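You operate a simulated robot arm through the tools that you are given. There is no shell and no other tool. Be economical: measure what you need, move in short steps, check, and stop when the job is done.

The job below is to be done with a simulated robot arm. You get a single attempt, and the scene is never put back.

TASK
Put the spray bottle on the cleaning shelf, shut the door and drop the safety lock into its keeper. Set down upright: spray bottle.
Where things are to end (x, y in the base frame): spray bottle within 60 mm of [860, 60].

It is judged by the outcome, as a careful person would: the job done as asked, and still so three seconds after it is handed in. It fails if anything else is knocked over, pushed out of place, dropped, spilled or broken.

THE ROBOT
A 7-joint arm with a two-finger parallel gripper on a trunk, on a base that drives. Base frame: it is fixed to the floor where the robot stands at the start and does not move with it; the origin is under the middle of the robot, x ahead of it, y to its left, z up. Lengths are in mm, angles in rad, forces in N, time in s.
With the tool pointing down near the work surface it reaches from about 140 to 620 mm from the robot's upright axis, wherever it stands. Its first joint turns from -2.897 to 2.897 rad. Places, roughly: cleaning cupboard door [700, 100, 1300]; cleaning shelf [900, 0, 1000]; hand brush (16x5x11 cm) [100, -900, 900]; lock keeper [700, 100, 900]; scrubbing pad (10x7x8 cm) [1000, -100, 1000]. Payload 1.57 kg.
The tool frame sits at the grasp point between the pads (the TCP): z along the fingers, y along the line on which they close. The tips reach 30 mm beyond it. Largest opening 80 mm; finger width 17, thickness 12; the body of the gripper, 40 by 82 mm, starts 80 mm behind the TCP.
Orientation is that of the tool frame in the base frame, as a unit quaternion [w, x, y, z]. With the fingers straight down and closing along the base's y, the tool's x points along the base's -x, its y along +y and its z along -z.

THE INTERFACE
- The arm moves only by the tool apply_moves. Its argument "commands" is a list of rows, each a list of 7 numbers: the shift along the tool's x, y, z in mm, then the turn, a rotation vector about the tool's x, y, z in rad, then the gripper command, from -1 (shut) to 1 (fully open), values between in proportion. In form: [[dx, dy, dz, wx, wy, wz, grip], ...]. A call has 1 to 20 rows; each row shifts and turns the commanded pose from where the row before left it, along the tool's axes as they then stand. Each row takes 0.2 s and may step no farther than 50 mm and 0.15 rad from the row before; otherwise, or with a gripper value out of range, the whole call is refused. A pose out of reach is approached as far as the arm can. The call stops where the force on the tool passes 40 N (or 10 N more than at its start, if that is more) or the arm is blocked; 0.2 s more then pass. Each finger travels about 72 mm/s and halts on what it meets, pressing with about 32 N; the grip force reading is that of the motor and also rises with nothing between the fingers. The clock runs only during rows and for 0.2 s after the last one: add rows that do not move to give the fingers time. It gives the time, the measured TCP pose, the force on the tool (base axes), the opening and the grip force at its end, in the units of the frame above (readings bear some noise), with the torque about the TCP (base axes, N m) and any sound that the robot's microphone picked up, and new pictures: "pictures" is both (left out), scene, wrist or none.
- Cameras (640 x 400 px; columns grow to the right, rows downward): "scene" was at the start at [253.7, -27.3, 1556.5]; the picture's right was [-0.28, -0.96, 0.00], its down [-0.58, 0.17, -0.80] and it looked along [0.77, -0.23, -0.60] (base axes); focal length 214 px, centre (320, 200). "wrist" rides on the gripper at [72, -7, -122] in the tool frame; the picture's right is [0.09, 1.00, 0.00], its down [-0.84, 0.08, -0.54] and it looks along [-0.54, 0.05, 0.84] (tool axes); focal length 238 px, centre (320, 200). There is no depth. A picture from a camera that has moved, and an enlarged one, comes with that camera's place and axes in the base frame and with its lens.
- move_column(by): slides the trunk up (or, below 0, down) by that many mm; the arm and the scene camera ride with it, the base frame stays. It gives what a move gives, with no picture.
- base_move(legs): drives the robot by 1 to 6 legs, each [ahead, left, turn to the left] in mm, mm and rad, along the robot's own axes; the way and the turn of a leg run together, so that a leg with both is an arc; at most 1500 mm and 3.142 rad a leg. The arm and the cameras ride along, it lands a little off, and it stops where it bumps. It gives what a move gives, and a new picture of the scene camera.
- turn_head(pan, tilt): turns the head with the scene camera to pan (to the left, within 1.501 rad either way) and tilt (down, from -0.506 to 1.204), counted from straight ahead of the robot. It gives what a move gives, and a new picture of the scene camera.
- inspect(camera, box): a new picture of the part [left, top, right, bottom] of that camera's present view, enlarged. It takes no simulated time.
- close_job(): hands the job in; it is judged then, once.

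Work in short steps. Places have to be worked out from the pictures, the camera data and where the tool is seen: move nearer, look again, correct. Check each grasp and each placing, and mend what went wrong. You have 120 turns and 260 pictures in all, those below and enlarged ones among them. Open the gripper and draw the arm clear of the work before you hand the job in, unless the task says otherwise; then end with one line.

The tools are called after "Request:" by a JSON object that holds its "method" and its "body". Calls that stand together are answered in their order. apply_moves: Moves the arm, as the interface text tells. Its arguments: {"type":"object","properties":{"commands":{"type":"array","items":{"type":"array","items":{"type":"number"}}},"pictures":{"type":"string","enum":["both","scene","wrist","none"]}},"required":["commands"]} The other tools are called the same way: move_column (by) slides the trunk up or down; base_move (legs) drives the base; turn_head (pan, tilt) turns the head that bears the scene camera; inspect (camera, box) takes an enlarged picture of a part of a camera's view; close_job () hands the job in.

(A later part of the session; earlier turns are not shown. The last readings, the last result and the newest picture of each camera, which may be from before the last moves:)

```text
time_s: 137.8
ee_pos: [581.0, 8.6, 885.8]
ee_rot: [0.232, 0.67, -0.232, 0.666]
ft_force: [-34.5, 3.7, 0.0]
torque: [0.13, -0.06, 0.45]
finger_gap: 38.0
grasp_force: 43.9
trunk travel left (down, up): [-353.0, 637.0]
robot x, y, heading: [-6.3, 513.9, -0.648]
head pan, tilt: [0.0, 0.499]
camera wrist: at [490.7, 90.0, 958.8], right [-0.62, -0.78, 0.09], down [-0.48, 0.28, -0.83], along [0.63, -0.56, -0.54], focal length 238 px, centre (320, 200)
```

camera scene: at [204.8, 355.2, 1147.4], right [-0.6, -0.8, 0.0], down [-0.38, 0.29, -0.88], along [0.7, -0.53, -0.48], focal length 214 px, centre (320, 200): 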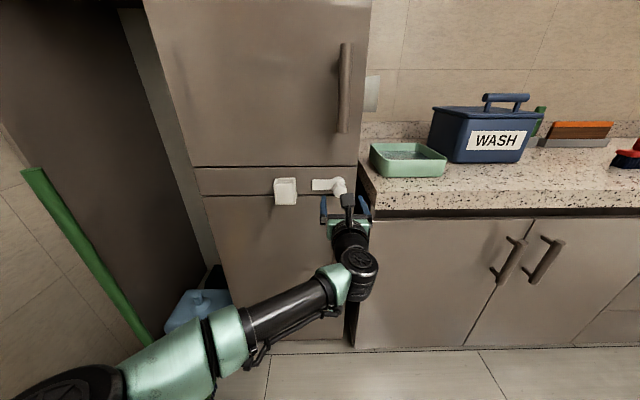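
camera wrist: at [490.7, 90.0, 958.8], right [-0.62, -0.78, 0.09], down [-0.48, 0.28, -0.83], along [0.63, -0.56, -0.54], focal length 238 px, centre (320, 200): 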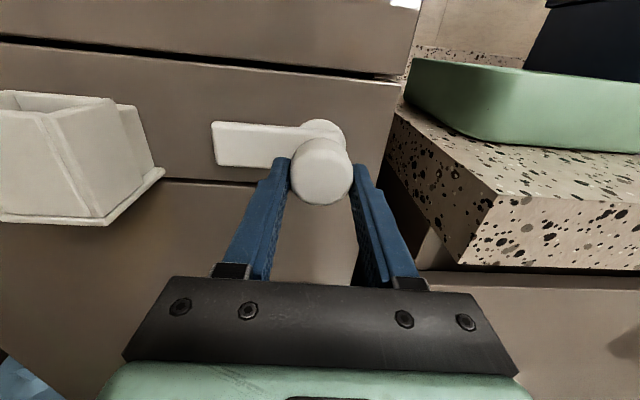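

It doesn't slide sideways either. I relax and test turning the knob about its axis.

Request:
{"method": "apply_moves", "body": {"commands": [[0, 10, 0, 0, 0, 0, -1], [0, 0, 0, 0, 0, 0.1, -1], [0, 0, 0, 0, 0, 0.1, -1], [0, 0, 0, 0, 0, 0.1, -1], [0, 0, 0, 0, 0, 0, -1]], "pictures": "wrist"}}

```text
time_s: 139.0
ee_pos: [582.6, 7.5, 889.2]
ee_rot: [0.122, 0.631, -0.322, 0.695]
ft_force: [-20.4, 15.4, 3.6]
torque: [-0.6, 0.79, 0.81]
finger_gap: 38.3
grasp_force: 44.3
trunk travel left (down, up): [-353.0, 637.0]
robot x, y, heading: [-3.4, 516.0, -0.644]
head pan, tilt: [0.0, 0.499]
camera wrist: at [478.0, 70.4, 960.2], right [-0.59, -0.78, -0.2], down [-0.33, 0.47, -0.82], along [0.74, -0.42, -0.53], focal length 238 px, centre (320, 200)
```

wrist: 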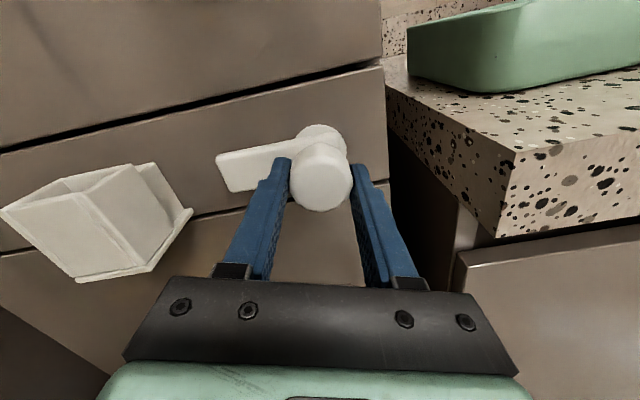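

It slipped without turning. I try the other direction.

Request:
{"method": "apply_moves", "body": {"commands": [[0, 0, 0, 0, 0, -0.1, -1], [0, 0, 0, 0, 0, -0.1, -1], [0, 0, 0, 0, 0, -0.1, -1], [0, 0, 0, 0, 0, -0.1, -1], [0, 0, 0, 0, 0, -0.1, -1], [0, 0, 0, 0, 0, -0.1, -1], [0, 0, 0, 0, 0, 0, -1]], "pictures": "wrist"}}

```text
time_s: 140.6
ee_pos: [582.5, 6.0, 888.4]
ee_rot: [0.325, 0.697, -0.123, 0.627]
ft_force: [-0.6, -4.4, 16.8]
torque: [0.05, 0.04, 0.88]
finger_gap: 37.9
grasp_force: 43.6
trunk travel left (down, up): [-353.0, 637.0]
robot x, y, heading: [-4.7, 512.5, -0.648]
head pan, tilt: [0.0, 0.499]
camera wrist: at [502.9, 103.0, 956.0], right [-0.56, -0.73, 0.39], down [-0.63, 0.07, -0.77], along [0.54, -0.68, -0.5], focal length 238 px, centre (320, 200)
```

wrist: 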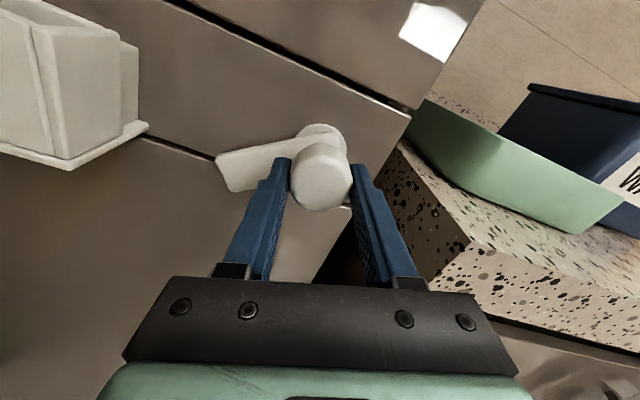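

The knob and bar do turn counter-clockwise: the bar's tip swings downward freely. I turn on toward bar-down and watch.

Request:
{"method": "apply_moves", "body": {"commands": [[0, 0, 0, 0, 0, -0.1, -1], [0, 0, 0, 0, 0, -0.1, -1], [0, 0, 0, 0, 0, -0.1, -1], [0, 0, 0, 0, 0, -0.1, -1], [0, 0, 0, 0, 0, -0.1, -1], [0, 0, 0, 0, 0, -0.1, -1], [0, 0, 0, 0, 0, 0, -1]], "pictures": "both"}}

```text
time_s: 142.2
ee_pos: [579.7, 3.8, 890.2]
ee_rot: [0.498, 0.701, 0.087, 0.502]
ft_force: [-3.9, -10.9, 22.9]
torque: [0.36, 0.35, 1.08]
finger_gap: 37.4
grasp_force: 43.5
trunk travel left (down, up): [-353.0, 637.0]
robot x, y, heading: [-3.0, 515.7, -0.648]
head pan, tilt: [0.0, 0.499]
camera scene: at [202.7, 355.6, 1148.1], right [-0.6, -0.8, 0.0], down [-0.38, 0.29, -0.88], along [0.7, -0.53, -0.48], focal length 214 px, centre (320, 200)
camera wrist: at [521.9, 127.9, 929.4], right [-0.33, -0.43, 0.84], down [-0.86, -0.23, -0.46], along [0.39, -0.87, -0.29], focal length 238 px, centre (320, 200)
```

scene: 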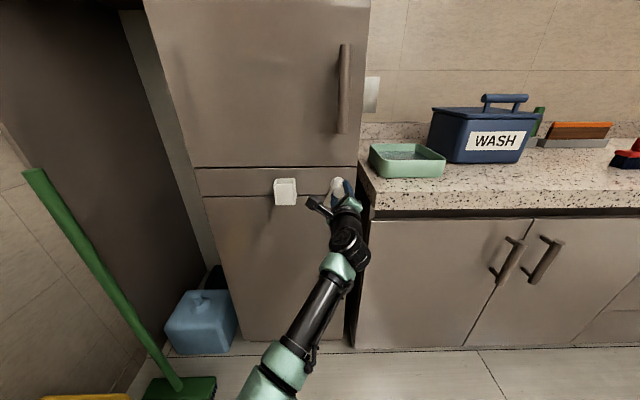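
wrist: 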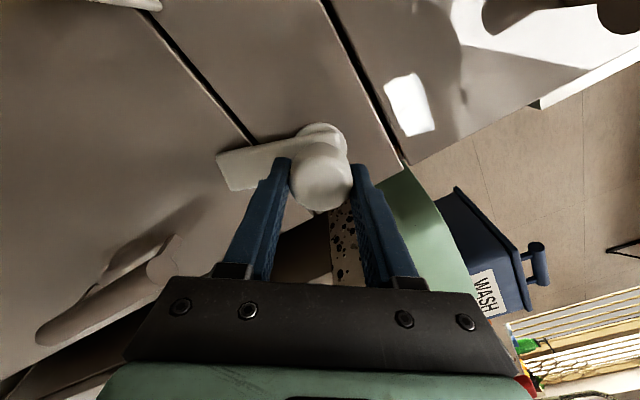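

Bar ~70° down. I turn the rest to vertical and then test pulling out again.

Request:
{"method": "apply_moves", "body": {"commands": [[0, 0, 0, 0, 0, -0.1, -1], [0, 0, 0, 0, 0, -0.1, -1], [0, 0, 0, 0, 0, -0.1, -1], [0, 0, 0, 0, 0, 0, -1]], "pictures": "wrist"}}

```text
time_s: 143.2
ee_pos: [580.9, 3.7, 891.7]
ee_rot: [0.568, 0.68, 0.19, 0.423]
ft_force: [-6.5, -10.1, 23.2]
torque: [0.51, 0.51, 0.72]
finger_gap: 37.7
grasp_force: 43.5
trunk travel left (down, up): [-353.0, 637.0]
robot x, y, heading: [-3.4, 516.2, -0.645]
head pan, tilt: [0.0, 0.499]
camera wrist: at [527.0, 134.6, 910.4], right [-0.17, -0.21, 0.96], down [-0.92, -0.31, -0.23], along [0.35, -0.93, -0.14], focal length 238 px, centre (320, 200)
```

wrist: 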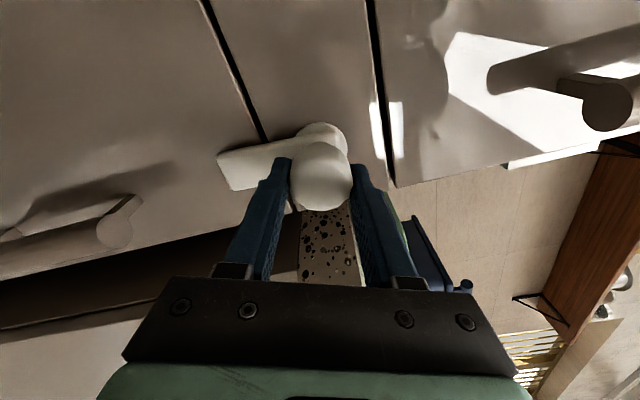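

Bar is now nearly straight down. I test pulling outward.

Request:
{"method": "apply_moves", "body": {"commands": [[0, 0, 0, 0, 0, -0.1, -1], [0, 0, -5, 0, 0, 0, -1], [0, 0, -5, 0, 0, 0, -1], [0, 0, 0, 0, 0, 0, -1]], "pictures": "wrist"}}

```text
time_s: 143.8
ee_pos: [579.4, 4.7, 891.6]
ee_rot: [0.589, 0.669, 0.221, 0.395]
ft_force: [0.2, -3.0, 2.6]
torque: [0.76, 0.46, 0.45]
finger_gap: 37.9
grasp_force: 44.1
trunk travel left (down, up): [-353.0, 637.0]
robot x, y, heading: [0.6, 512.6, -0.652]
head pan, tilt: [0.0, 0.499]
stopped in row 2: the force on the tool passed its limit at 46 N (the readings are from after the stop); the commanded pose is now the measured one
camera wrist: at [527.8, 136.1, 903.7], right [-0.11, -0.14, 0.98], down [-0.93, -0.32, -0.15], along [0.34, -0.94, -0.09], focal length 238 px, centre (320, 200)
```

wrist: 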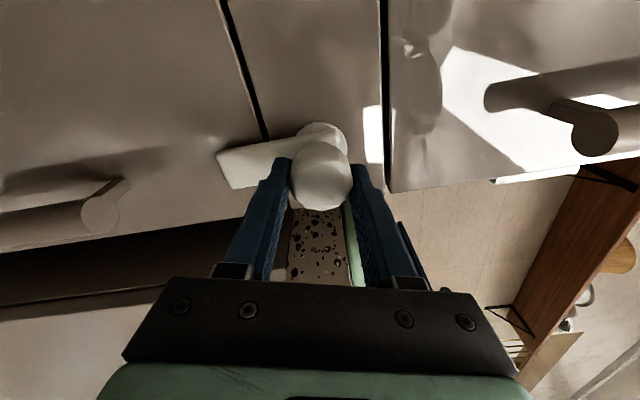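

Not pulling out. With the bar turned down I test sliding left and lifting again.

Request:
{"method": "apply_moves", "body": {"commands": [[4, 0, 0, 0, 0, 0, -1], [4, 0, 0, 0, 0, 0, -1], [4, 0, 0, 0, 0, 0, -1], [0, 0, 0, 0, 0, 0, -1]], "pictures": "none"}}

Request:
{"method": "apply_moves", "body": {"commands": [[-12, 0, 0, 0, 0, 0, -1], [0, 4, 0, 0, 0, 0, -1], [0, 4, 0, 0, 0, 0, -1], [0, 4, 0, 0, 0, 0, -1], [0, 0, 0, 0, 0, 0, -1]], "pictures": "wrist"}}

```text
time_s: 144.8
ee_pos: [579.2, 3.4, 891.1]
ee_rot: [0.59, 0.673, 0.215, 0.391]
ft_force: [-13.8, -24.1, -6.3]
torque: [0.53, 0.73, -0.34]
finger_gap: 37.7
grasp_force: 43.5
trunk travel left (down, up): [-353.0, 637.0]
robot x, y, heading: [-3.3, 516.4, -0.652]
head pan, tilt: [0.0, 0.499]
```

```text
time_s: 146.0
ee_pos: [581.3, 3.4, 892.9]
ee_rot: [0.582, 0.675, 0.228, 0.392]
ft_force: [4.0, -3.7, -4.0]
torque: [-0.45, -0.57, 0.11]
finger_gap: 37.8
grasp_force: 43.4
trunk travel left (down, up): [-353.0, 637.0]
robot x, y, heading: [-1.8, 516.3, -0.643]
head pan, tilt: [0.0, 0.499]
stopped in row 5: the force on the tool passed its limit at 41 N (the readings are from after the stop); the commanded pose is now the measured one
camera wrist: at [527.1, 135.9, 906.6], right [-0.09, -0.15, 0.98], down [-0.93, -0.33, -0.14], along [0.35, -0.93, -0.11], focal length 238 px, centre (320, 200)
```

wrist: 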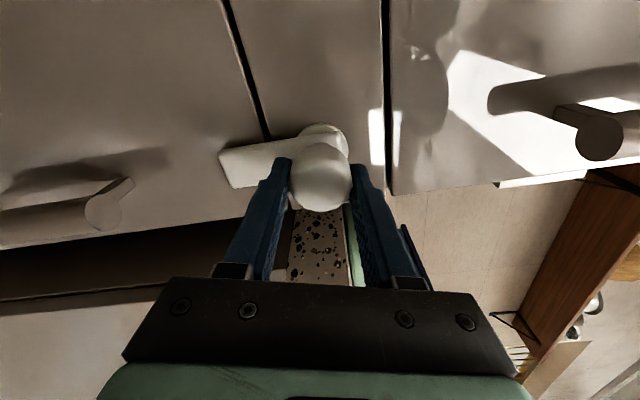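

The lock is a pure turn-knob. I look at the whole lock area to see whether something else moved with it.

Request:
{"method": "inspect", "body": {"camera": "scene", "box": [250, 150, 390, 240]}}

Request:
{"method": "inspect", "body": {"camera": "wrist", "box": [200, 80, 420, 220]}}

```text
4.44 times, centred on (320, 195) of scene
camera zoom: at [205.6, 354.8, 1147.6], right [-0.6, -0.8, 0.0], down [-0.38, 0.29, -0.88], along [0.7, -0.53, -0.48], focal length 953 px, centre (320, 222)
```

zoom: 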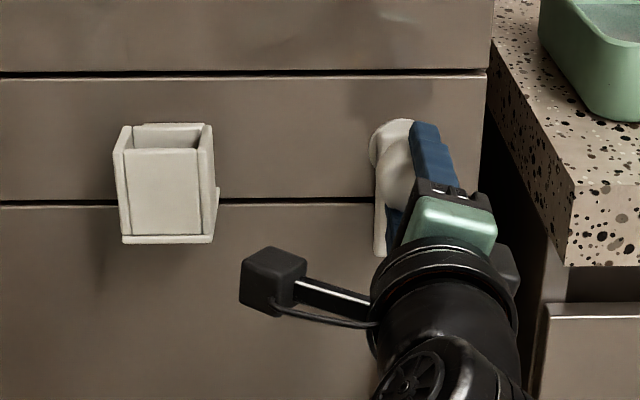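

```text
2.86 times, centred on (310, 150) of wrist
camera zoom: at [527.1, 135.9, 906.6], right [-0.09, -0.15, 0.98], down [-0.93, -0.33, -0.14], along [0.35, -0.93, -0.11], focal length 681 px, centre (349, 343)
```

zoom: 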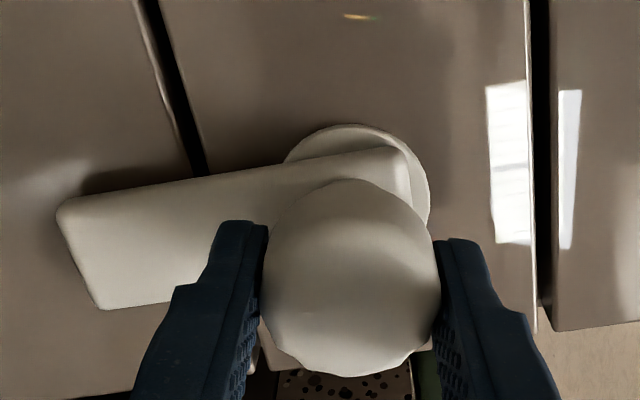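

The bar now hangs straight down. I keep turning to find the other end of its travel.

Request:
{"method": "apply_moves", "body": {"commands": [[0, -2, 2, 0, 0, 0, -1], [0, 0, 0, 0, 0, -0.12, -1], [0, 0, 0, 0, 0, -0.12, -1], [0, 0, 0, 0, 0, -0.12, -1], [0, 0, 0, 0, 0, -0.12, -1], [0, 0, 0, 0, 0, -0.12, -1], [0, 0, 0, 0, 0, 0, -1]], "pictures": "both"}}

```text
time_s: 147.6
ee_pos: [581.0, 4.4, 893.9]
ee_rot: [0.674, 0.575, 0.417, 0.203]
ft_force: [-5.2, 0.9, 2.2]
torque: [0.1, -1.09, 0.18]
finger_gap: 37.5
grasp_force: 43.3
trunk travel left (down, up): [-353.0, 637.0]
robot x, y, heading: [-2.1, 511.9, -0.644]
head pan, tilt: [0.0, 0.499]
camera scene: at [204.4, 355.6, 1147.7], right [-0.6, -0.8, 0.0], down [-0.38, 0.29, -0.88], along [0.7, -0.53, -0.48], focal length 214 px, centre (320, 200)
camera wrist: at [524.5, 132.7, 864.9], right [0.26, 0.32, 0.91], down [-0.89, -0.28, 0.35], along [0.37, -0.9, 0.22], focal length 238 px, centre (320, 200)
```

scene: 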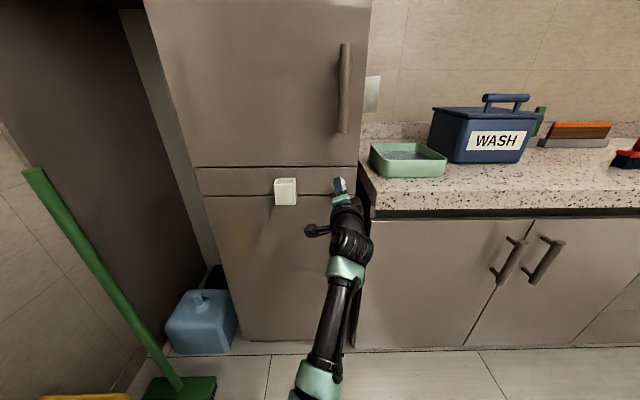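
wrist: 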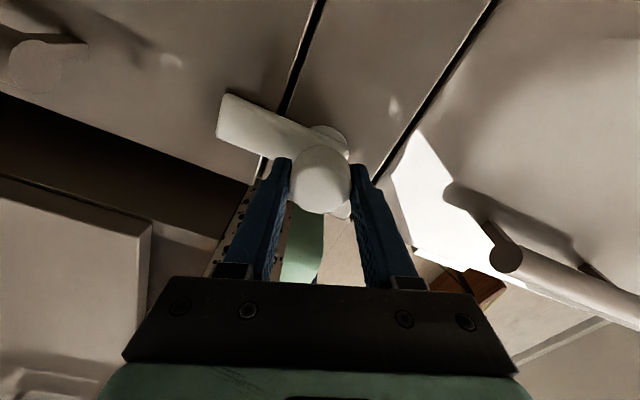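

The bar stops at exactly 90°, pointing straight down. At this end stop I test pulling out, lifting and sliding again.

Request:
{"method": "apply_moves", "body": {"commands": [[0, 0, 0, 0, 0, 0.12, -1], [0, 0, 0, 0, 0, 0.12, -1], [0, 0, 0, 0, 0, 0, 0.2], [0, 0, 0, 0, 0, 0, 0.2], [0, 0, 3, 0, 0, 0.12, -1], [0, 0, 0, 0, 0, 0, -1], [0, 0, 0, 0, 0, 0, -1], [0, 0, 0, 0, 0, 0, -1]], "pictures": "wrist"}}

Request:
{"method": "apply_moves", "body": {"commands": [[0, 0, -5, 0, 0, 0, -1], [0, 0, -5, 0, 0, 0, -1], [0, 0, -5, 0, 0, 0, -1], [0, 0, 0, 0, 0, 0, -1]], "pictures": "wrist"}}

```text
time_s: 149.4
ee_pos: [583.8, 3.3, 893.2]
ee_rot: [0.626, 0.641, 0.307, 0.32]
ft_force: [-15.3, 14.3, -0.3]
torque: [-0.37, -0.55, -0.09]
finger_gap: 37.7
grasp_force: 44.3
trunk travel left (down, up): [-353.0, 637.0]
robot x, y, heading: [-3.6, 515.8, -0.645]
head pan, tilt: [0.0, 0.499]
camera wrist: at [530.7, 136.3, 889.4], right [0.05, 0.05, 1.0], down [-0.94, -0.34, 0.06], along [0.34, -0.94, 0.03], focal length 238 px, centre (320, 200)
```

wrist: 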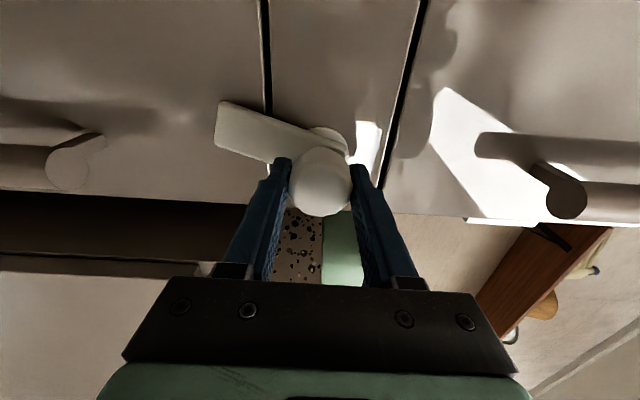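

```text
time_s: 149.9
ee_pos: [584.5, 3.7, 893.7]
ee_rot: [0.627, 0.64, 0.306, 0.322]
ft_force: [15.5, -15.7, -1.7]
torque: [-0.18, -0.19, 0.25]
finger_gap: 37.7
grasp_force: 43.5
trunk travel left (down, up): [-353.0, 637.0]
robot x, y, heading: [-5.4, 510.5, -0.642]
head pan, tilt: [0.0, 0.499]
stopped in row 2: the force on the tool passed its limit at 69 N (the readings are from after the stop); the commanded pose is now the measured one
camera wrist: at [530.2, 136.9, 889.1], right [0.05, 0.05, 1.0], down [-0.94, -0.34, 0.06], along [0.34, -0.94, 0.03], focal length 238 px, centre (320, 200)
```

wrist: 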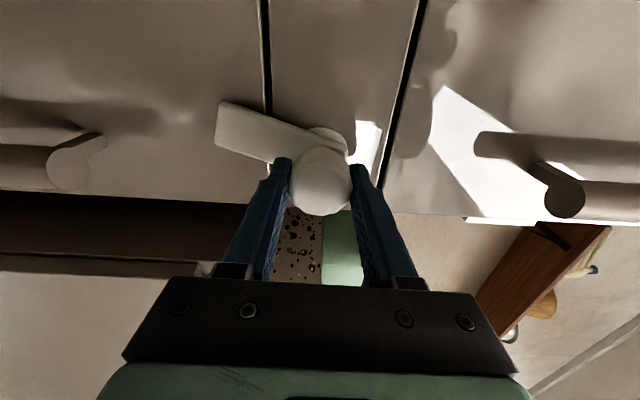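

Request:
{"method": "inspect", "body": {"camera": "scene", "box": [300, 160, 390, 230]}}

```text
5.71 times, centred on (345, 195) of scene
camera zoom: at [207.4, 352.9, 1146.6], right [-0.6, -0.8, 0.0], down [-0.38, 0.29, -0.88], along [0.7, -0.53, -0.48], focal length 1226 px, centre (177, 229)
```

zoom: 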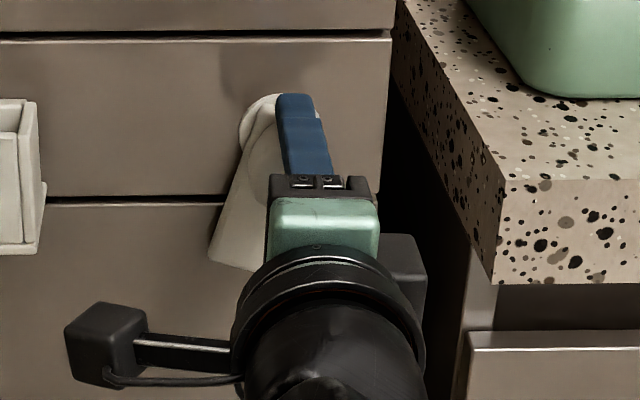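

Range seems to be left-horizontal to straight-down. I release the knob and back away to see how the bar stays and inspect the keeper closely.

Request:
{"method": "apply_moves", "body": {"commands": [[0, 0, 0, 0, 0, 0, 1], [0, 0, 0, 0, 0, 0, 1], [0, 0, 0, 0, 0, 0, 1], [0, 0, -30, 0, 0, 0, 1], [0, 0, -30, 0, 0, 0, 1], [0, 0, -30, 0, 0, 0, 1], [0, 0, 0, 0, 0, 0.15, 1], [0, 0, 0, 0, 0, 0.15, 1], [0, 0, 0, 0, 0, 0.15, 1], [0, 0, 0, 0, 0, 0.15, 1], [0, 0, 0, 0, 0, 0.15, 1], [0, 0, 0, 0, 0, 0.15, 1], [0, 0, 0, 0, 0, 0.15, 1], [0, 0, 0, 0, 0, 0.15, 1], [0, 0, 0, 0, 0, 0.15, 1], [0, 0, 0, 0, 0, 0, 1]], "pictures": "both"}}

```text
time_s: 153.3
ee_pos: [511.6, 61.1, 895.8]
ee_rot: [0.29, 0.69, -0.161, 0.643]
ft_force: [-0.2, -0.1, 0.5]
torque: [-0.02, 0.0, 0.0]
finger_gap: 80.1
grasp_force: 0.1
trunk travel left (down, up): [-353.0, 637.0]
robot x, y, heading: [-2.0, 515.9, -0.648]
head pan, tilt: [0.0, 0.499]
camera scene: at [205.8, 354.6, 1147.4], right [-0.6, -0.8, 0.0], down [-0.38, 0.29, -0.88], along [0.7, -0.53, -0.48], focal length 214 px, centre (320, 200)
camera wrist: at [427.3, 152.0, 965.8], right [-0.58, -0.76, 0.28], down [-0.58, 0.14, -0.8], along [0.58, -0.63, -0.52], focal length 238 px, centre (320, 200)
```

scene: 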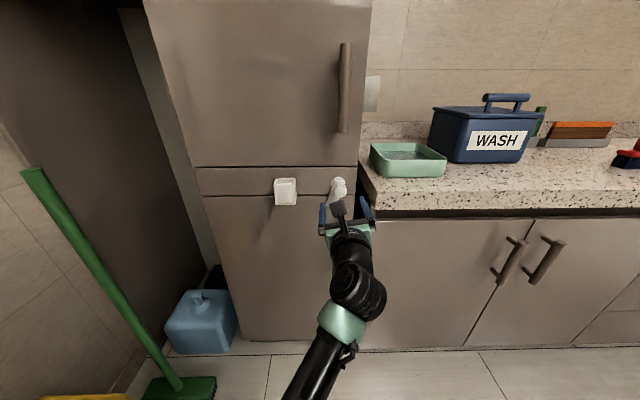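
wrist: 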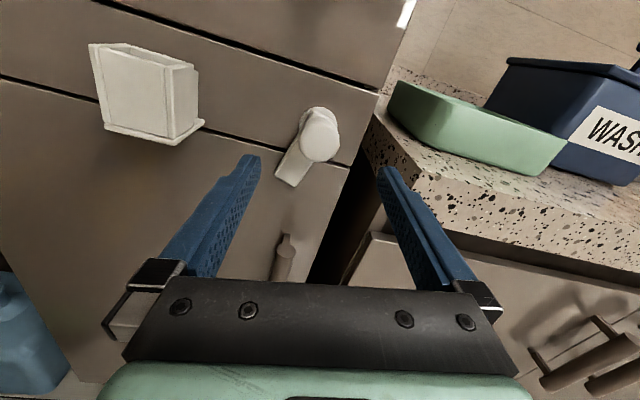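

The bar stays where left. Now a close look at the keeper from above: I level the tool, move left and up.

Request:
{"method": "apply_moves", "body": {"commands": [[0, 0, 0, 0, 0, 0.1, 1], [0, 0, 0, 0, 0, 0.1, 1], [30, 0, -10, 0, 0, 0, 1], [30, 0, -10, 0, 0, 0, 1], [0, -40, 0, 0, 0, 0, 1], [0, -40, 0, 0, 0, 0, 1], [0, -40, 0, 0, 0, 0, 1], [0, -20, 0, 0, 0, 0, 1], [0, 0, 0, 0, -0.15, 0, 1], [0, 0, 0, 0, -0.15, 0, 1], [0, 0, 0, 0, 0, 0, 1]], "pictures": "both"}}

```text
time_s: 155.8
ee_pos: [578.9, 182.3, 954.9]
ee_rot: [0.187, 0.764, -0.26, 0.561]
ft_force: [0.7, -1.0, 0.0]
torque: [-0.02, -0.01, -0.01]
finger_gap: 80.0
grasp_force: 0.0
trunk travel left (down, up): [-353.0, 637.0]
robot x, y, heading: [-4.1, 514.3, -0.643]
head pan, tilt: [0.0, 0.499]
camera scene: at [205.7, 354.6, 1147.4], right [-0.6, -0.8, 0.0], down [-0.38, 0.29, -0.88], along [0.7, -0.53, -0.48], focal length 214 px, centre (320, 200)
camera wrist: at [508.1, 246.0, 1061.0], right [-0.58, -0.81, 0.08], down [-0.66, 0.41, -0.64], along [0.48, -0.42, -0.77], focal length 238 px, centre (320, 200)
```

scene: 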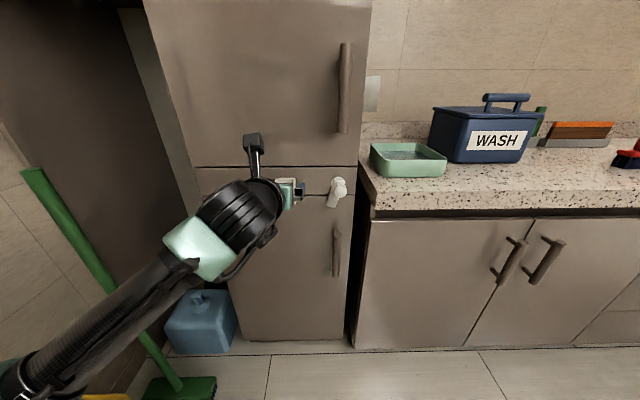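
wrist: 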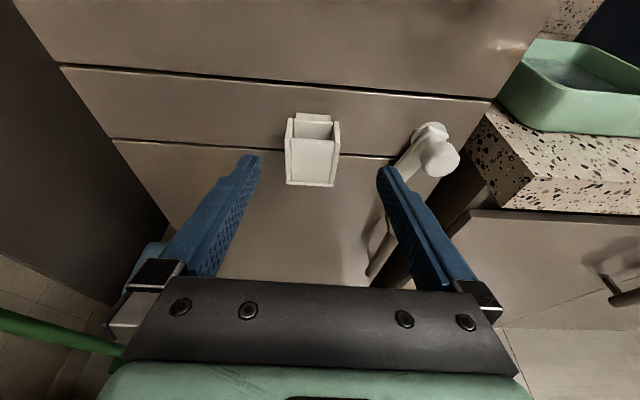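

Request:
{"method": "inspect", "body": {"camera": "wrist", "box": [260, 95, 370, 205]}}

Request:
{"method": "inspect", "body": {"camera": "wrist", "box": [360, 100, 490, 220]}}

```text
3.64 times, centred on (315, 150) of wrist
camera zoom: at [508.1, 246.0, 1061.0], right [-0.58, -0.81, 0.08], down [-0.66, 0.41, -0.64], along [0.48, -0.42, -0.77], focal length 867 px, centre (338, 382)
```

zoom: 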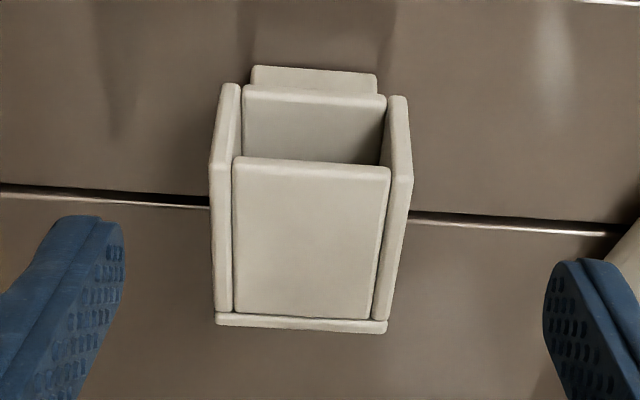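

```text
3.33 times, centred on (425, 160) of wrist
camera zoom: at [508.1, 246.0, 1061.0], right [-0.58, -0.81, 0.08], down [-0.66, 0.41, -0.64], along [0.48, -0.42, -0.77], focal length 794 px, centre (-30, 333)
```

zoom: 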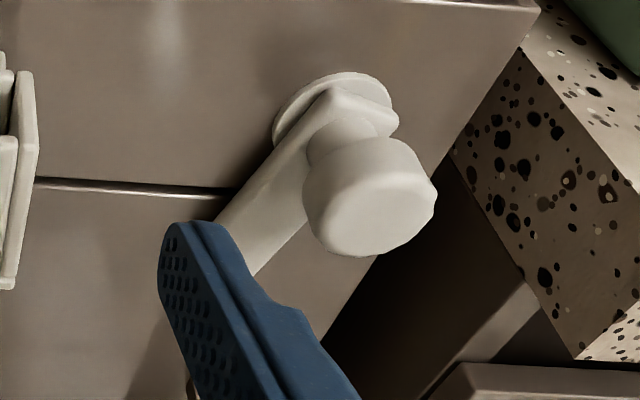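

The keeper is an empty pocket with open top – it looks meant for a loose piece. The grey box on the cupboard's right side carries something red and black; I go and look at it.

Request:
{"method": "base_move", "body": {"legs": [[-200, 0, 0], [0, -650, 0]]}}

Request:
{"method": "turn_head", "body": {"pan": 0.5, "tilt": 0.2}}

```text
time_s: 160.5
ee_pos: [25.3, -212.1, 956.3]
ee_rot: [0.192, 0.76, -0.266, 0.561]
ft_force: [0.2, -0.6, -0.3]
torque: [0.02, 0.0, 0.05]
finger_gap: 80.3
grasp_force: 0.0
trunk travel left (down, up): [-353.0, 637.0]
robot x, y, heading: [-554.3, 128.8, -0.661]
head pan, tilt: [0.0, 0.499]
camera scene: at [-346.3, -34.4, 1147.4], right [-0.61, -0.79, 0.0], down [-0.38, 0.29, -0.88], along [0.69, -0.54, -0.48], focal length 214 px, centre (320, 200)
```

scene: 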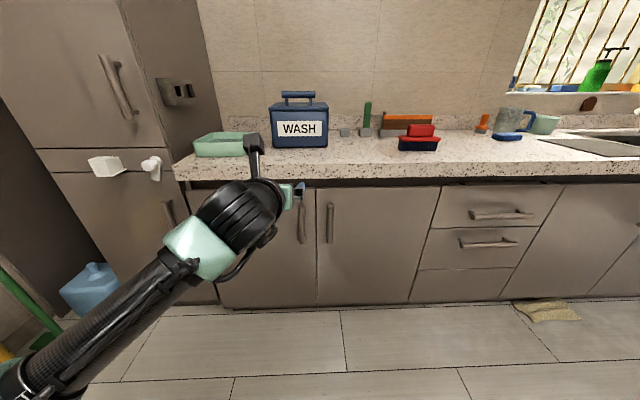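

```text
time_s: 161.4
ee_pos: [23.6, -212.8, 955.5]
ee_rot: [0.191, 0.761, -0.265, 0.56]
ft_force: [0.4, -0.6, 0.9]
torque: [-0.03, 0.04, 0.01]
finger_gap: 80.2
grasp_force: 0.1
trunk travel left (down, up): [-353.0, 637.0]
robot x, y, heading: [-553.9, 127.6, -0.659]
head pan, tilt: [0.499, 0.201]
camera scene: at [-326.1, 6.4, 1175.0], right [-0.16, -0.99, 0.0], down [-0.2, 0.03, -0.98], along [0.97, -0.16, -0.2], focal length 214 px, centre (320, 200)
```

scene: 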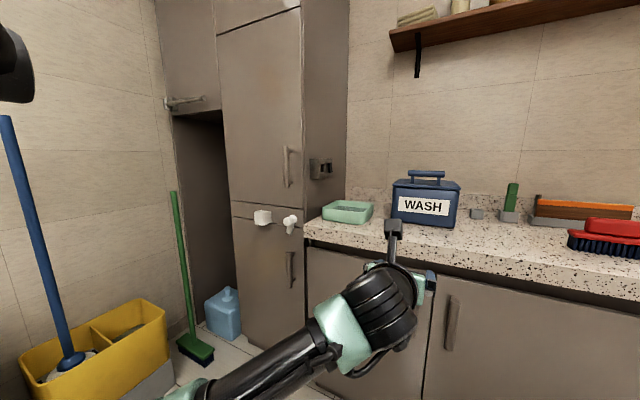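

Request:
{"method": "inspect", "body": {"camera": "scene", "box": [295, 145, 345, 190]}}

Request:
{"method": "inspect", "body": {"camera": "scene", "box": [240, 195, 320, 250]}}

```text
8.89 times, centred on (320, 168) of scene
camera zoom: at [-326.1, 6.4, 1175.0], right [-0.16, -0.99, 0.0], down [-0.2, 0.03, -0.98], along [0.97, -0.16, -0.2], focal length 1906 px, centre (320, 489)
```

zoom: 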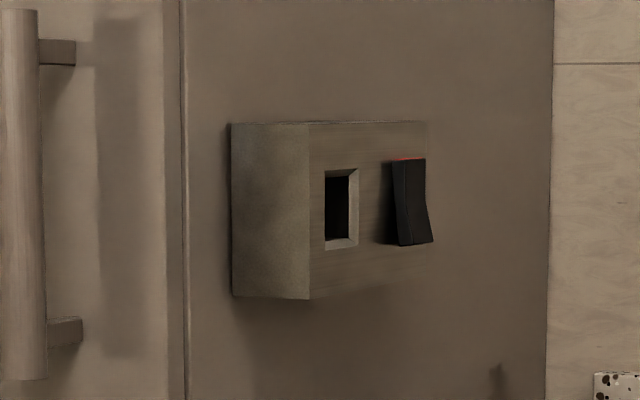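

```text
7.27 times, centred on (280, 222) of scene
camera zoom: at [-326.1, 6.4, 1175.0], right [-0.16, -0.99, 0.0], down [-0.2, 0.03, -0.98], along [0.97, -0.16, -0.2], focal length 1560 px, centre (611, 36)
```

zoom: 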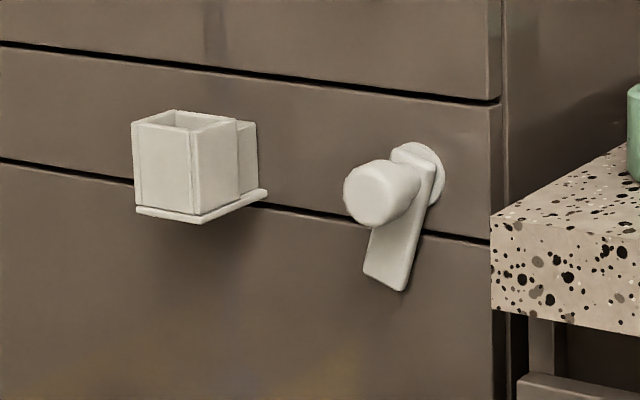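

The side box is a switch with a window. I also noticed a small grey block on the counter behind the WASH box; I enlarge that, and the rest of the counter.

Request:
{"method": "inspect", "body": {"camera": "scene", "box": [440, 170, 540, 240]}}

Request:
{"method": "turn_head", "body": {"pan": -0.4, "tilt": 0.25}}

```text
5.71 times, centred on (490, 205) of scene
camera zoom: at [-326.1, 6.4, 1175.0], right [-0.16, -0.99, 0.0], down [-0.2, 0.03, -0.98], along [0.97, -0.16, -0.2], focal length 1226 px, centre (-651, 171)
```

zoom: 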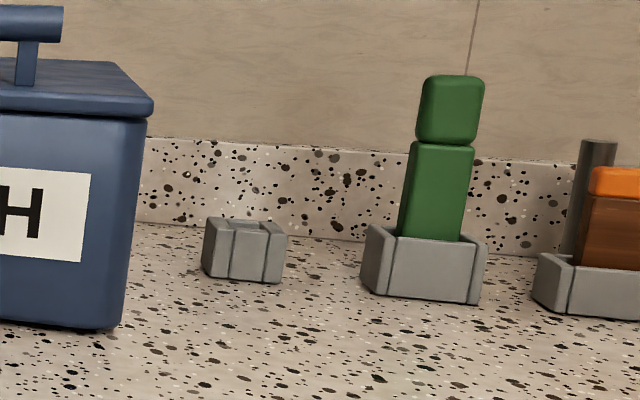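

```text
time_s: 162.7
ee_pos: [23.8, -212.0, 956.2]
ee_rot: [0.191, 0.761, -0.265, 0.56]
ft_force: [0.0, 0.1, 0.1]
torque: [0.04, -0.04, -0.01]
finger_gap: 80.0
grasp_force: 0.1
trunk travel left (down, up): [-353.0, 637.0]
robot x, y, heading: [-557.3, 127.5, -0.663]
head pan, tilt: [-0.4, 0.25]
camera scene: at [-372.4, -59.9, 1170.5], right [-0.87, -0.49, 0.0], down [-0.12, 0.22, -0.97], along [0.47, -0.85, -0.25], focal length 214 px, centre (320, 200)
```

scene: 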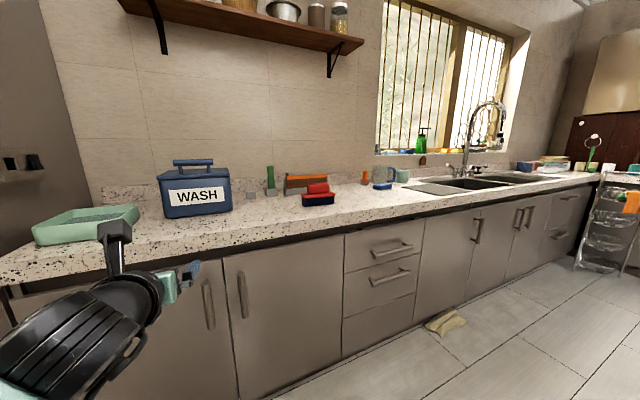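

The pocket resembles the holders of loose pieces, and it is white like the knob-and-bar piece. Perhaps the lock comes off only when turned fully to the 90° stop, like a bayonet; my pull tests were at 70–85°. I return to try exactly that.

Request:
{"method": "base_move", "body": {"legs": [[0, 500, 0], [100, 0, 0]]}}

Request:
{"method": "turn_head", "body": {"pan": 0.0, "tilt": 0.5}}

Request:
{"method": "apply_moves", "body": {"commands": [[0, 0, 0, 0, 0.15, 0, 1], [0, 0, 0, 0, 0.15, 0, 1], [-30, 0, 0, 0, 0, 0, 1], [-30, 0, 0, 0, 0, 0, 1], [0, 0, 0, 0, 0, 0, 1]], "pictures": "both"}}

```text
time_s: 166.3
ee_pos: [404.7, 107.2, 955.9]
ee_rot: [0.195, 0.759, -0.27, 0.559]
ft_force: [0.2, 0.3, 0.1]
torque: [0.02, 0.02, 0.01]
finger_gap: 79.8
grasp_force: 0.1
trunk travel left (down, up): [-353.0, 637.0]
robot x, y, heading: [-167.6, 457.1, -0.671]
head pan, tilt: [-0.4, 0.25]
camera scene: at [9.8, 264.2, 1170.4], right [-0.88, -0.48, 0.0], down [-0.12, 0.22, -0.97], along [0.46, -0.85, -0.25], focal length 214 px, centre (320, 200)
```

scene: 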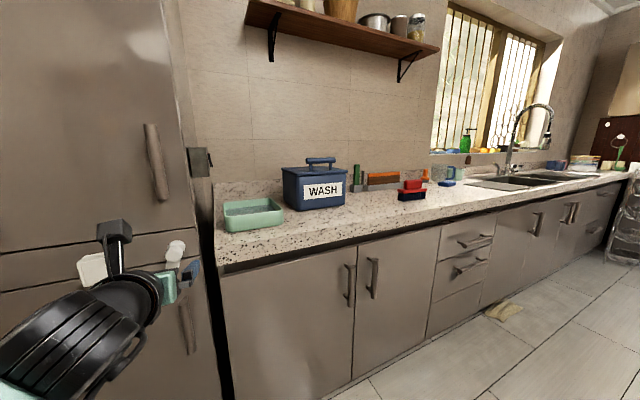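

```text
time_s: 167.2
ee_pos: [404.4, 108.2, 956.8]
ee_rot: [0.195, 0.76, -0.269, 0.559]
ft_force: [-0.7, 0.4, 0.1]
torque: [-0.02, -0.02, 0.04]
finger_gap: 79.7
grasp_force: 0.0
trunk travel left (down, up): [-353.0, 637.0]
robot x, y, heading: [-165.2, 455.7, -0.671]
head pan, tilt: [0.0, 0.499]
camera scene: at [36.1, 289.6, 1147.4], right [-0.62, -0.78, 0.0], down [-0.37, 0.3, -0.88], along [0.69, -0.55, -0.48], focal length 214 px, centre (320, 200)
```

scene: 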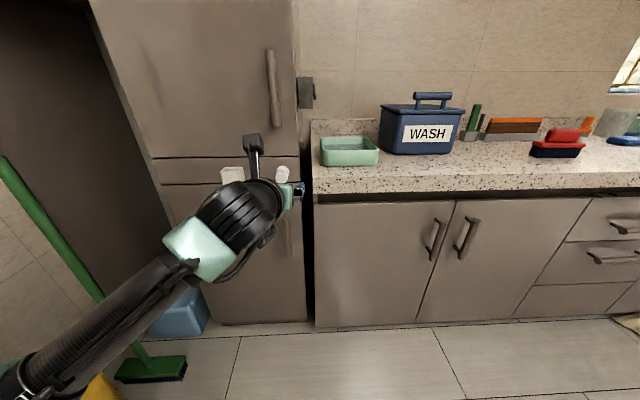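

```text
time_s: 168.4
ee_pos: [403.1, 107.1, 895.8]
ee_rot: [0.232, 0.668, -0.238, 0.666]
ft_force: [-0.6, 0.4, 0.5]
torque: [0.0, 0.02, -0.02]
finger_gap: 80.0
grasp_force: 0.1
trunk travel left (down, up): [-353.0, 637.0]
robot x, y, heading: [-165.7, 450.6, -0.673]
head pan, tilt: [0.0, 0.499]
camera scene: at [36.1, 289.7, 1147.4], right [-0.62, -0.78, 0.0], down [-0.37, 0.3, -0.88], along [0.69, -0.55, -0.48], focal length 214 px, centre (320, 200)
camera wrist: at [313.9, 189.3, 968.7], right [-0.62, -0.78, 0.09], down [-0.47, 0.29, -0.84], along [0.62, -0.56, -0.54], focal length 238 px, centre (320, 200)
```

scene: 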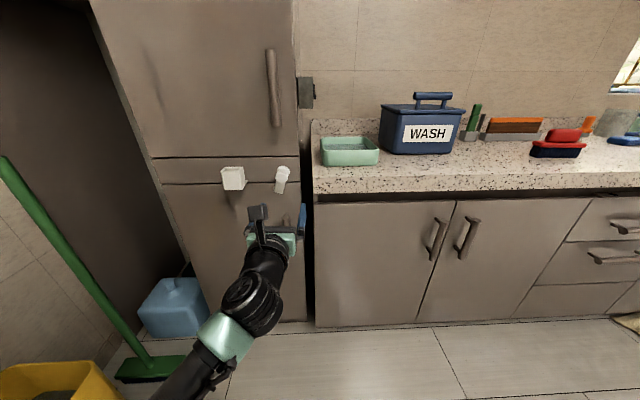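
wrist: 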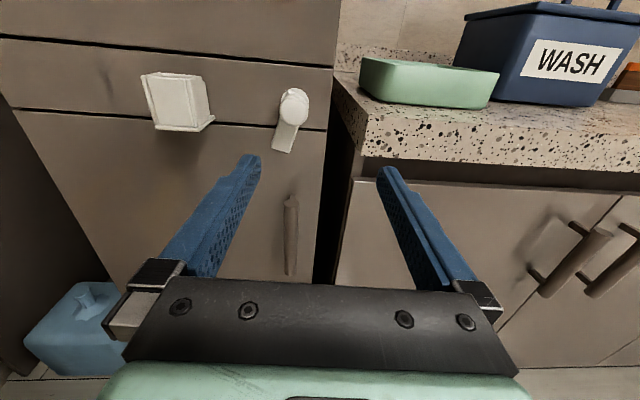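

I line up with the knob again (34 mm left, ~204 mm ahead).

Request:
{"method": "base_move", "body": {"legs": [[110, 30, 0.02]]}}

Request:
{"method": "apply_moves", "body": {"commands": [[-7, -3, 0, 0, 0, 0, 1], [0, 0, 25, 0, 0, 0, 1], [0, 0, 25, 0, 0, 0, 1], [0, 0, 0, 0, 0, 0, 1]], "pictures": "wrist"}}

```text
time_s: 169.6
ee_pos: [513.3, 74.7, 896.7]
ee_rot: [0.227, 0.669, -0.232, 0.668]
ft_force: [0.6, 0.8, -0.2]
torque: [0.02, -0.02, -0.01]
finger_gap: 80.2
grasp_force: 0.2
trunk travel left (down, up): [-353.0, 637.0]
robot x, y, heading: [-65.3, 413.4, -0.653]
head pan, tilt: [0.0, 0.499]
camera scene: at [142.2, 250.3, 1147.3], right [-0.61, -0.79, 0.0], down [-0.38, 0.29, -0.88], along [0.7, -0.54, -0.48], focal length 214 px, centre (320, 200)
```

scene: 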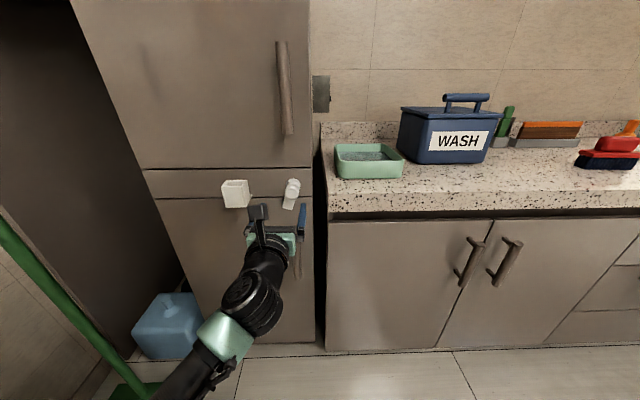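

```text
time_s: 170.6
ee_pos: [554.2, 48.2, 887.7]
ee_rot: [0.226, 0.67, -0.232, 0.668]
ft_force: [-0.2, 0.5, 0.3]
torque: [0.0, 0.0, 0.05]
finger_gap: 79.9
grasp_force: 0.1
trunk travel left (down, up): [-353.0, 637.0]
robot x, y, heading: [-63.8, 410.1, -0.658]
head pan, tilt: [0.0, 0.499]
camera wrist: at [462.4, 128.9, 960.7], right [-0.61, -0.79, 0.09], down [-0.47, 0.28, -0.84], along [0.63, -0.55, -0.54], focal length 238 px, centre (320, 200)
```

wrist: 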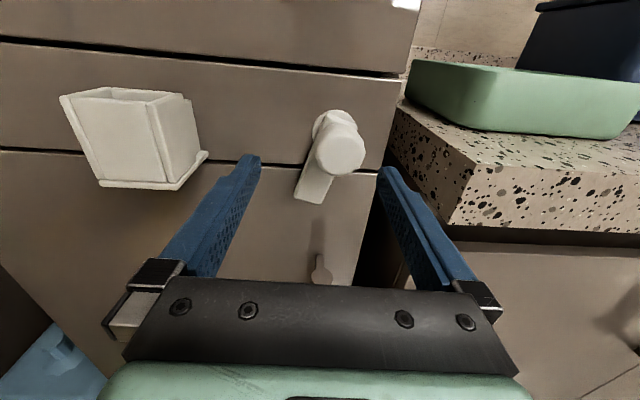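

Request:
{"method": "apply_moves", "body": {"commands": [[0, 14, 0, 0, 0, 0, 1], [1, 0, 22, 0, 0, 0, 1], [0, 0, 22, 0, 0, 0, 1], [0, 0, 0, 0, 0, 0, 0.2], [0, 0, 0, 0, 0, 0, -0.3], [0, 0, 0, 0, 0, 0, -1], [0, 0, 0, 0, 0, 0, -1]], "pictures": "wrist"}}

```text
time_s: 172.2
ee_pos: [579.9, 7.8, 890.3]
ee_rot: [0.225, 0.67, -0.231, 0.669]
ft_force: [4.0, -0.5, 2.1]
torque: [-0.06, -0.04, 1.02]
finger_gap: 37.9
grasp_force: 44.1
trunk travel left (down, up): [-353.0, 637.0]
robot x, y, heading: [-63.4, 411.1, -0.66]
head pan, tilt: [0.0, 0.499]
camera wrist: at [488.5, 89.4, 962.9], right [-0.61, -0.79, 0.09], down [-0.48, 0.28, -0.84], along [0.63, -0.55, -0.54], focal length 238 px, centre (320, 200)
```

wrist: 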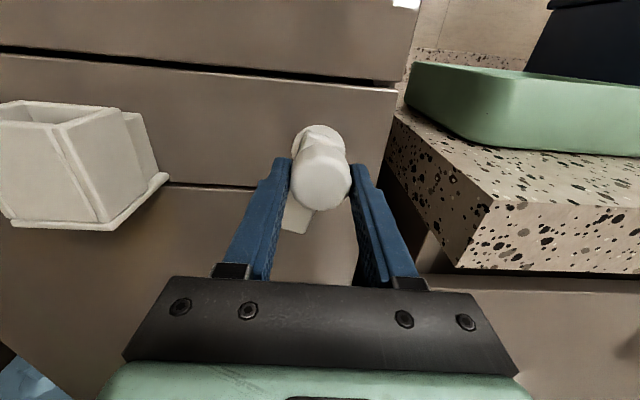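

Gripped with a level tool. I turn counter-clockwise to the stop, then pull outward a little.

Request:
{"method": "apply_moves", "body": {"commands": [[0, 0, 0, 0, 0, -0.12, -1], [0, 0, 0, 0, 0, -0.12, -1], [0, 0, 0, 0, 0, -0.12, -1], [0, 0, 0, 0, 0, -0.12, -1], [0, 0, 0, 0, 0, 0, -1]], "pictures": "wrist"}}

Request:
{"method": "apply_moves", "body": {"commands": [[0, 0, -4, 0, 0, 0, -1], [0, 0, -4, 0, 0, 0, -1], [0, 0, -4, 0, 0, 0, -1], [0, 0, -4, 0, 0, 0, -1], [0, 0, 0, 0, 0, 0, -1]], "pictures": "wrist"}}

```text
time_s: 173.4
ee_pos: [579.9, 6.9, 889.4]
ee_rot: [0.38, 0.706, -0.064, 0.595]
ft_force: [-2.9, 4.8, -0.2]
torque: [0.63, -0.21, 1.02]
finger_gap: 37.8
grasp_force: 43.9
trunk travel left (down, up): [-353.0, 637.0]
robot x, y, heading: [-63.2, 411.2, -0.66]
head pan, tilt: [0.0, 0.499]
camera wrist: at [508.2, 114.1, 951.3], right [-0.52, -0.67, 0.54], down [-0.71, -0.02, -0.71], along [0.48, -0.75, -0.46], focal length 238 px, centre (320, 200)
```

wrist: 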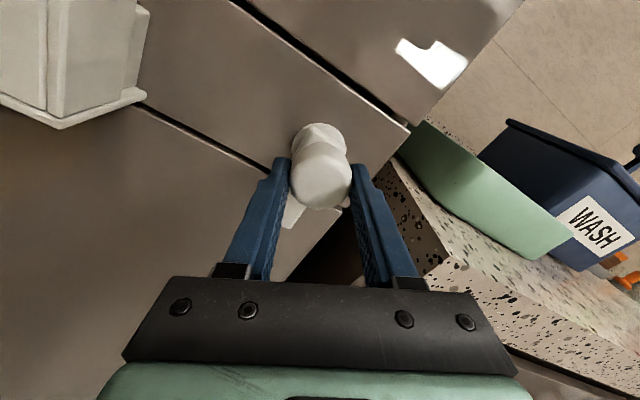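

```text
time_s: 174.6
ee_pos: [567.3, 16.3, 887.9]
ee_rot: [0.378, 0.707, -0.066, 0.594]
ft_force: [28.6, -25.3, 5.8]
torque: [0.29, 0.39, 0.45]
finger_gap: 37.8
grasp_force: 43.3
trunk travel left (down, up): [-353.0, 637.0]
robot x, y, heading: [-62.4, 410.8, -0.657]
head pan, tilt: [0.0, 0.499]
camera wrist: at [496.9, 121.8, 949.8], right [-0.52, -0.67, 0.54], down [-0.71, -0.02, -0.7], along [0.48, -0.74, -0.46], focal length 238 px, centre (320, 200)
```

wrist: 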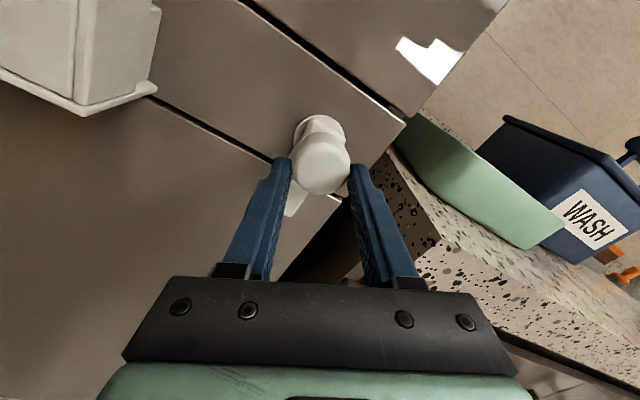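

It slips off without detaching. At the 90° stop I re-seat the grip and test up, down, left and right in turn.

Request:
{"method": "apply_moves", "body": {"commands": [[0, 0, 0, 0, 0, 0, 0.2], [0, 0, 0, 0, 0, 0, 0.2], [0, 0, 14, 0, 0, 0.24, 0.2]], "pictures": "none"}}

Request:
{"method": "apply_moves", "body": {"commands": [[0, 0, 0, 0, 0, 0, 0.2], [0, 0, 0, 0, 0, 0, 0.2], [0, 0, 10, 0, 0, 0.13, 0.2], [0, 0, 4, 0, 0, 0.13, 0.2], [0, 0, 0, 0, 0, 0.13, 0.2], [0, 0, 0, 0, 0, 0.09, 0.2], [0, 0, 0, 0, 0, 0, -1], [0, 0, 0, 0, 0, 0, -1], [0, 0, 0, 0, 0, 0, -1]], "pictures": "both"}}

```text
refused: row 3 steps farther than a row can; nothing moved
```

```text
time_s: 176.6
ee_pos: [578.8, 9.4, 890.2]
ee_rot: [0.226, 0.67, -0.23, 0.669]
ft_force: [2.7, 0.6, 0.2]
torque: [-0.09, -0.15, 1.03]
finger_gap: 37.8
grasp_force: 43.5
trunk travel left (down, up): [-353.0, 637.0]
robot x, y, heading: [-65.1, 413.0, -0.658]
head pan, tilt: [0.0, 0.499]
camera scene: at [142.2, 250.5, 1147.4], right [-0.61, -0.79, 0.0], down [-0.38, 0.29, -0.88], along [0.7, -0.54, -0.48], focal length 214 px, centre (320, 200)
camera wrist: at [487.7, 90.0, 962.8], right [-0.61, -0.79, 0.09], down [-0.48, 0.28, -0.84], along [0.63, -0.55, -0.54], focal length 238 px, centre (320, 200)
```

scene: 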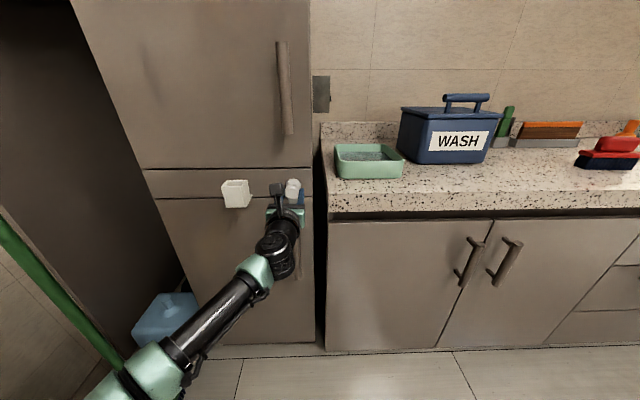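
wrist: 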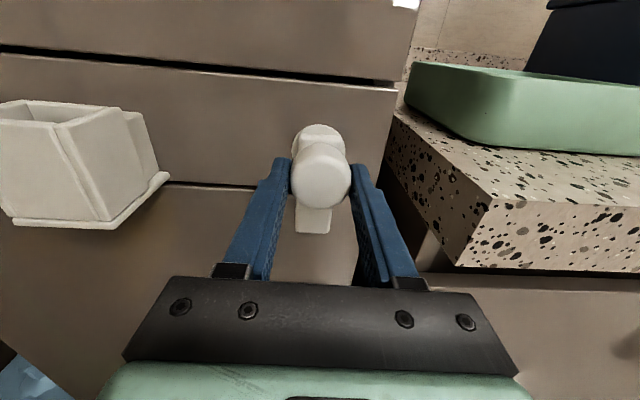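

Bar is exactly vertical now and the grip is level. Testing up, then down.

Request:
{"method": "apply_moves", "body": {"commands": [[4, 0, 0, 0, 0, 0, -1], [4, 0, 0, 0, 0, 0, -1], [3, 0, 0, 0, 0, 0, -1], [0, 0, 0, 0, 0, 0, -1]], "pictures": "none"}}

Request:
{"method": "apply_moves", "body": {"commands": [[-11, 0, 0, 0, 0, 0, -1], [-4, 0, 0, 0, 0, 0, -1], [-4, 0, 0, 0, 0, 0, -1], [-2, 0, 0, 0, 0, 0, -1], [0, 0, 0, 0, 0, 0, -1]], "pictures": "none"}}

Request:
{"method": "apply_moves", "body": {"commands": [[10, 0, 0, 0, 0, 0, -1], [0, -5, 0, 0, 0, 0, -1], [0, -5, 0, 0, 0, 0, -1], [0, 0, 0, 0, 0, 0, -1]], "pictures": "none"}}

Request:
{"method": "apply_moves", "body": {"commands": [[0, 10, 0, 0, 0, 0, -1], [0, 5, 0, 0, 0, 0, -1], [0, 5, 0, 0, 0, 0, -1], [0, 0, 0, 0, 0, 0, -1]], "pictures": "wrist"}}

```text
time_s: 177.6
ee_pos: [579.9, 8.4, 891.6]
ee_rot: [0.225, 0.675, -0.231, 0.663]
ft_force: [-12.6, 20.4, -32.7]
torque: [0.17, 0.31, 1.12]
finger_gap: 38.3
grasp_force: 44.0
trunk travel left (down, up): [-353.0, 637.0]
robot x, y, heading: [-66.0, 412.5, -0.657]
head pan, tilt: [0.0, 0.499]
```

```text
time_s: 178.8
ee_pos: [579.7, 9.6, 890.6]
ee_rot: [0.229, 0.664, -0.229, 0.674]
ft_force: [19.7, -9.4, 32.3]
torque: [-0.26, -0.3, 0.93]
finger_gap: 38.1
grasp_force: 43.9
trunk travel left (down, up): [-353.0, 637.0]
robot x, y, heading: [-65.9, 410.8, -0.658]
head pan, tilt: [0.0, 0.499]
```

```text
time_s: 179.8
ee_pos: [579.9, 9.5, 890.2]
ee_rot: [0.232, 0.668, -0.238, 0.666]
ft_force: [-3.2, -20.5, 8.5]
torque: [-0.06, -0.15, 0.43]
finger_gap: 38.1
grasp_force: 44.2
trunk travel left (down, up): [-353.0, 637.0]
robot x, y, heading: [-66.0, 410.3, -0.661]
head pan, tilt: [0.0, 0.499]
```

```text
time_s: 180.8
ee_pos: [579.9, 9.0, 888.9]
ee_rot: [0.221, 0.672, -0.224, 0.67]
ft_force: [-3.1, 24.9, -1.0]
torque: [0.08, 0.14, 1.33]
finger_gap: 37.9
grasp_force: 43.9
trunk travel left (down, up): [-353.0, 637.0]
robot x, y, heading: [-66.1, 412.7, -0.657]
head pan, tilt: [0.0, 0.499]
camera wrist: at [485.7, 88.9, 962.4], right [-0.6, -0.8, 0.09], down [-0.48, 0.27, -0.83], along [0.64, -0.54, -0.54], focal length 238 px, centre (320, 200)
```

wrist: 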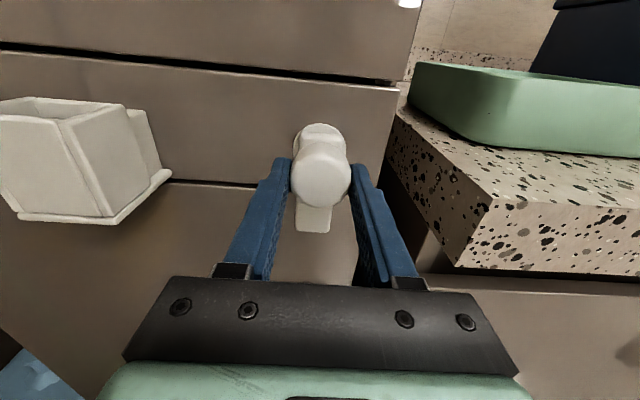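

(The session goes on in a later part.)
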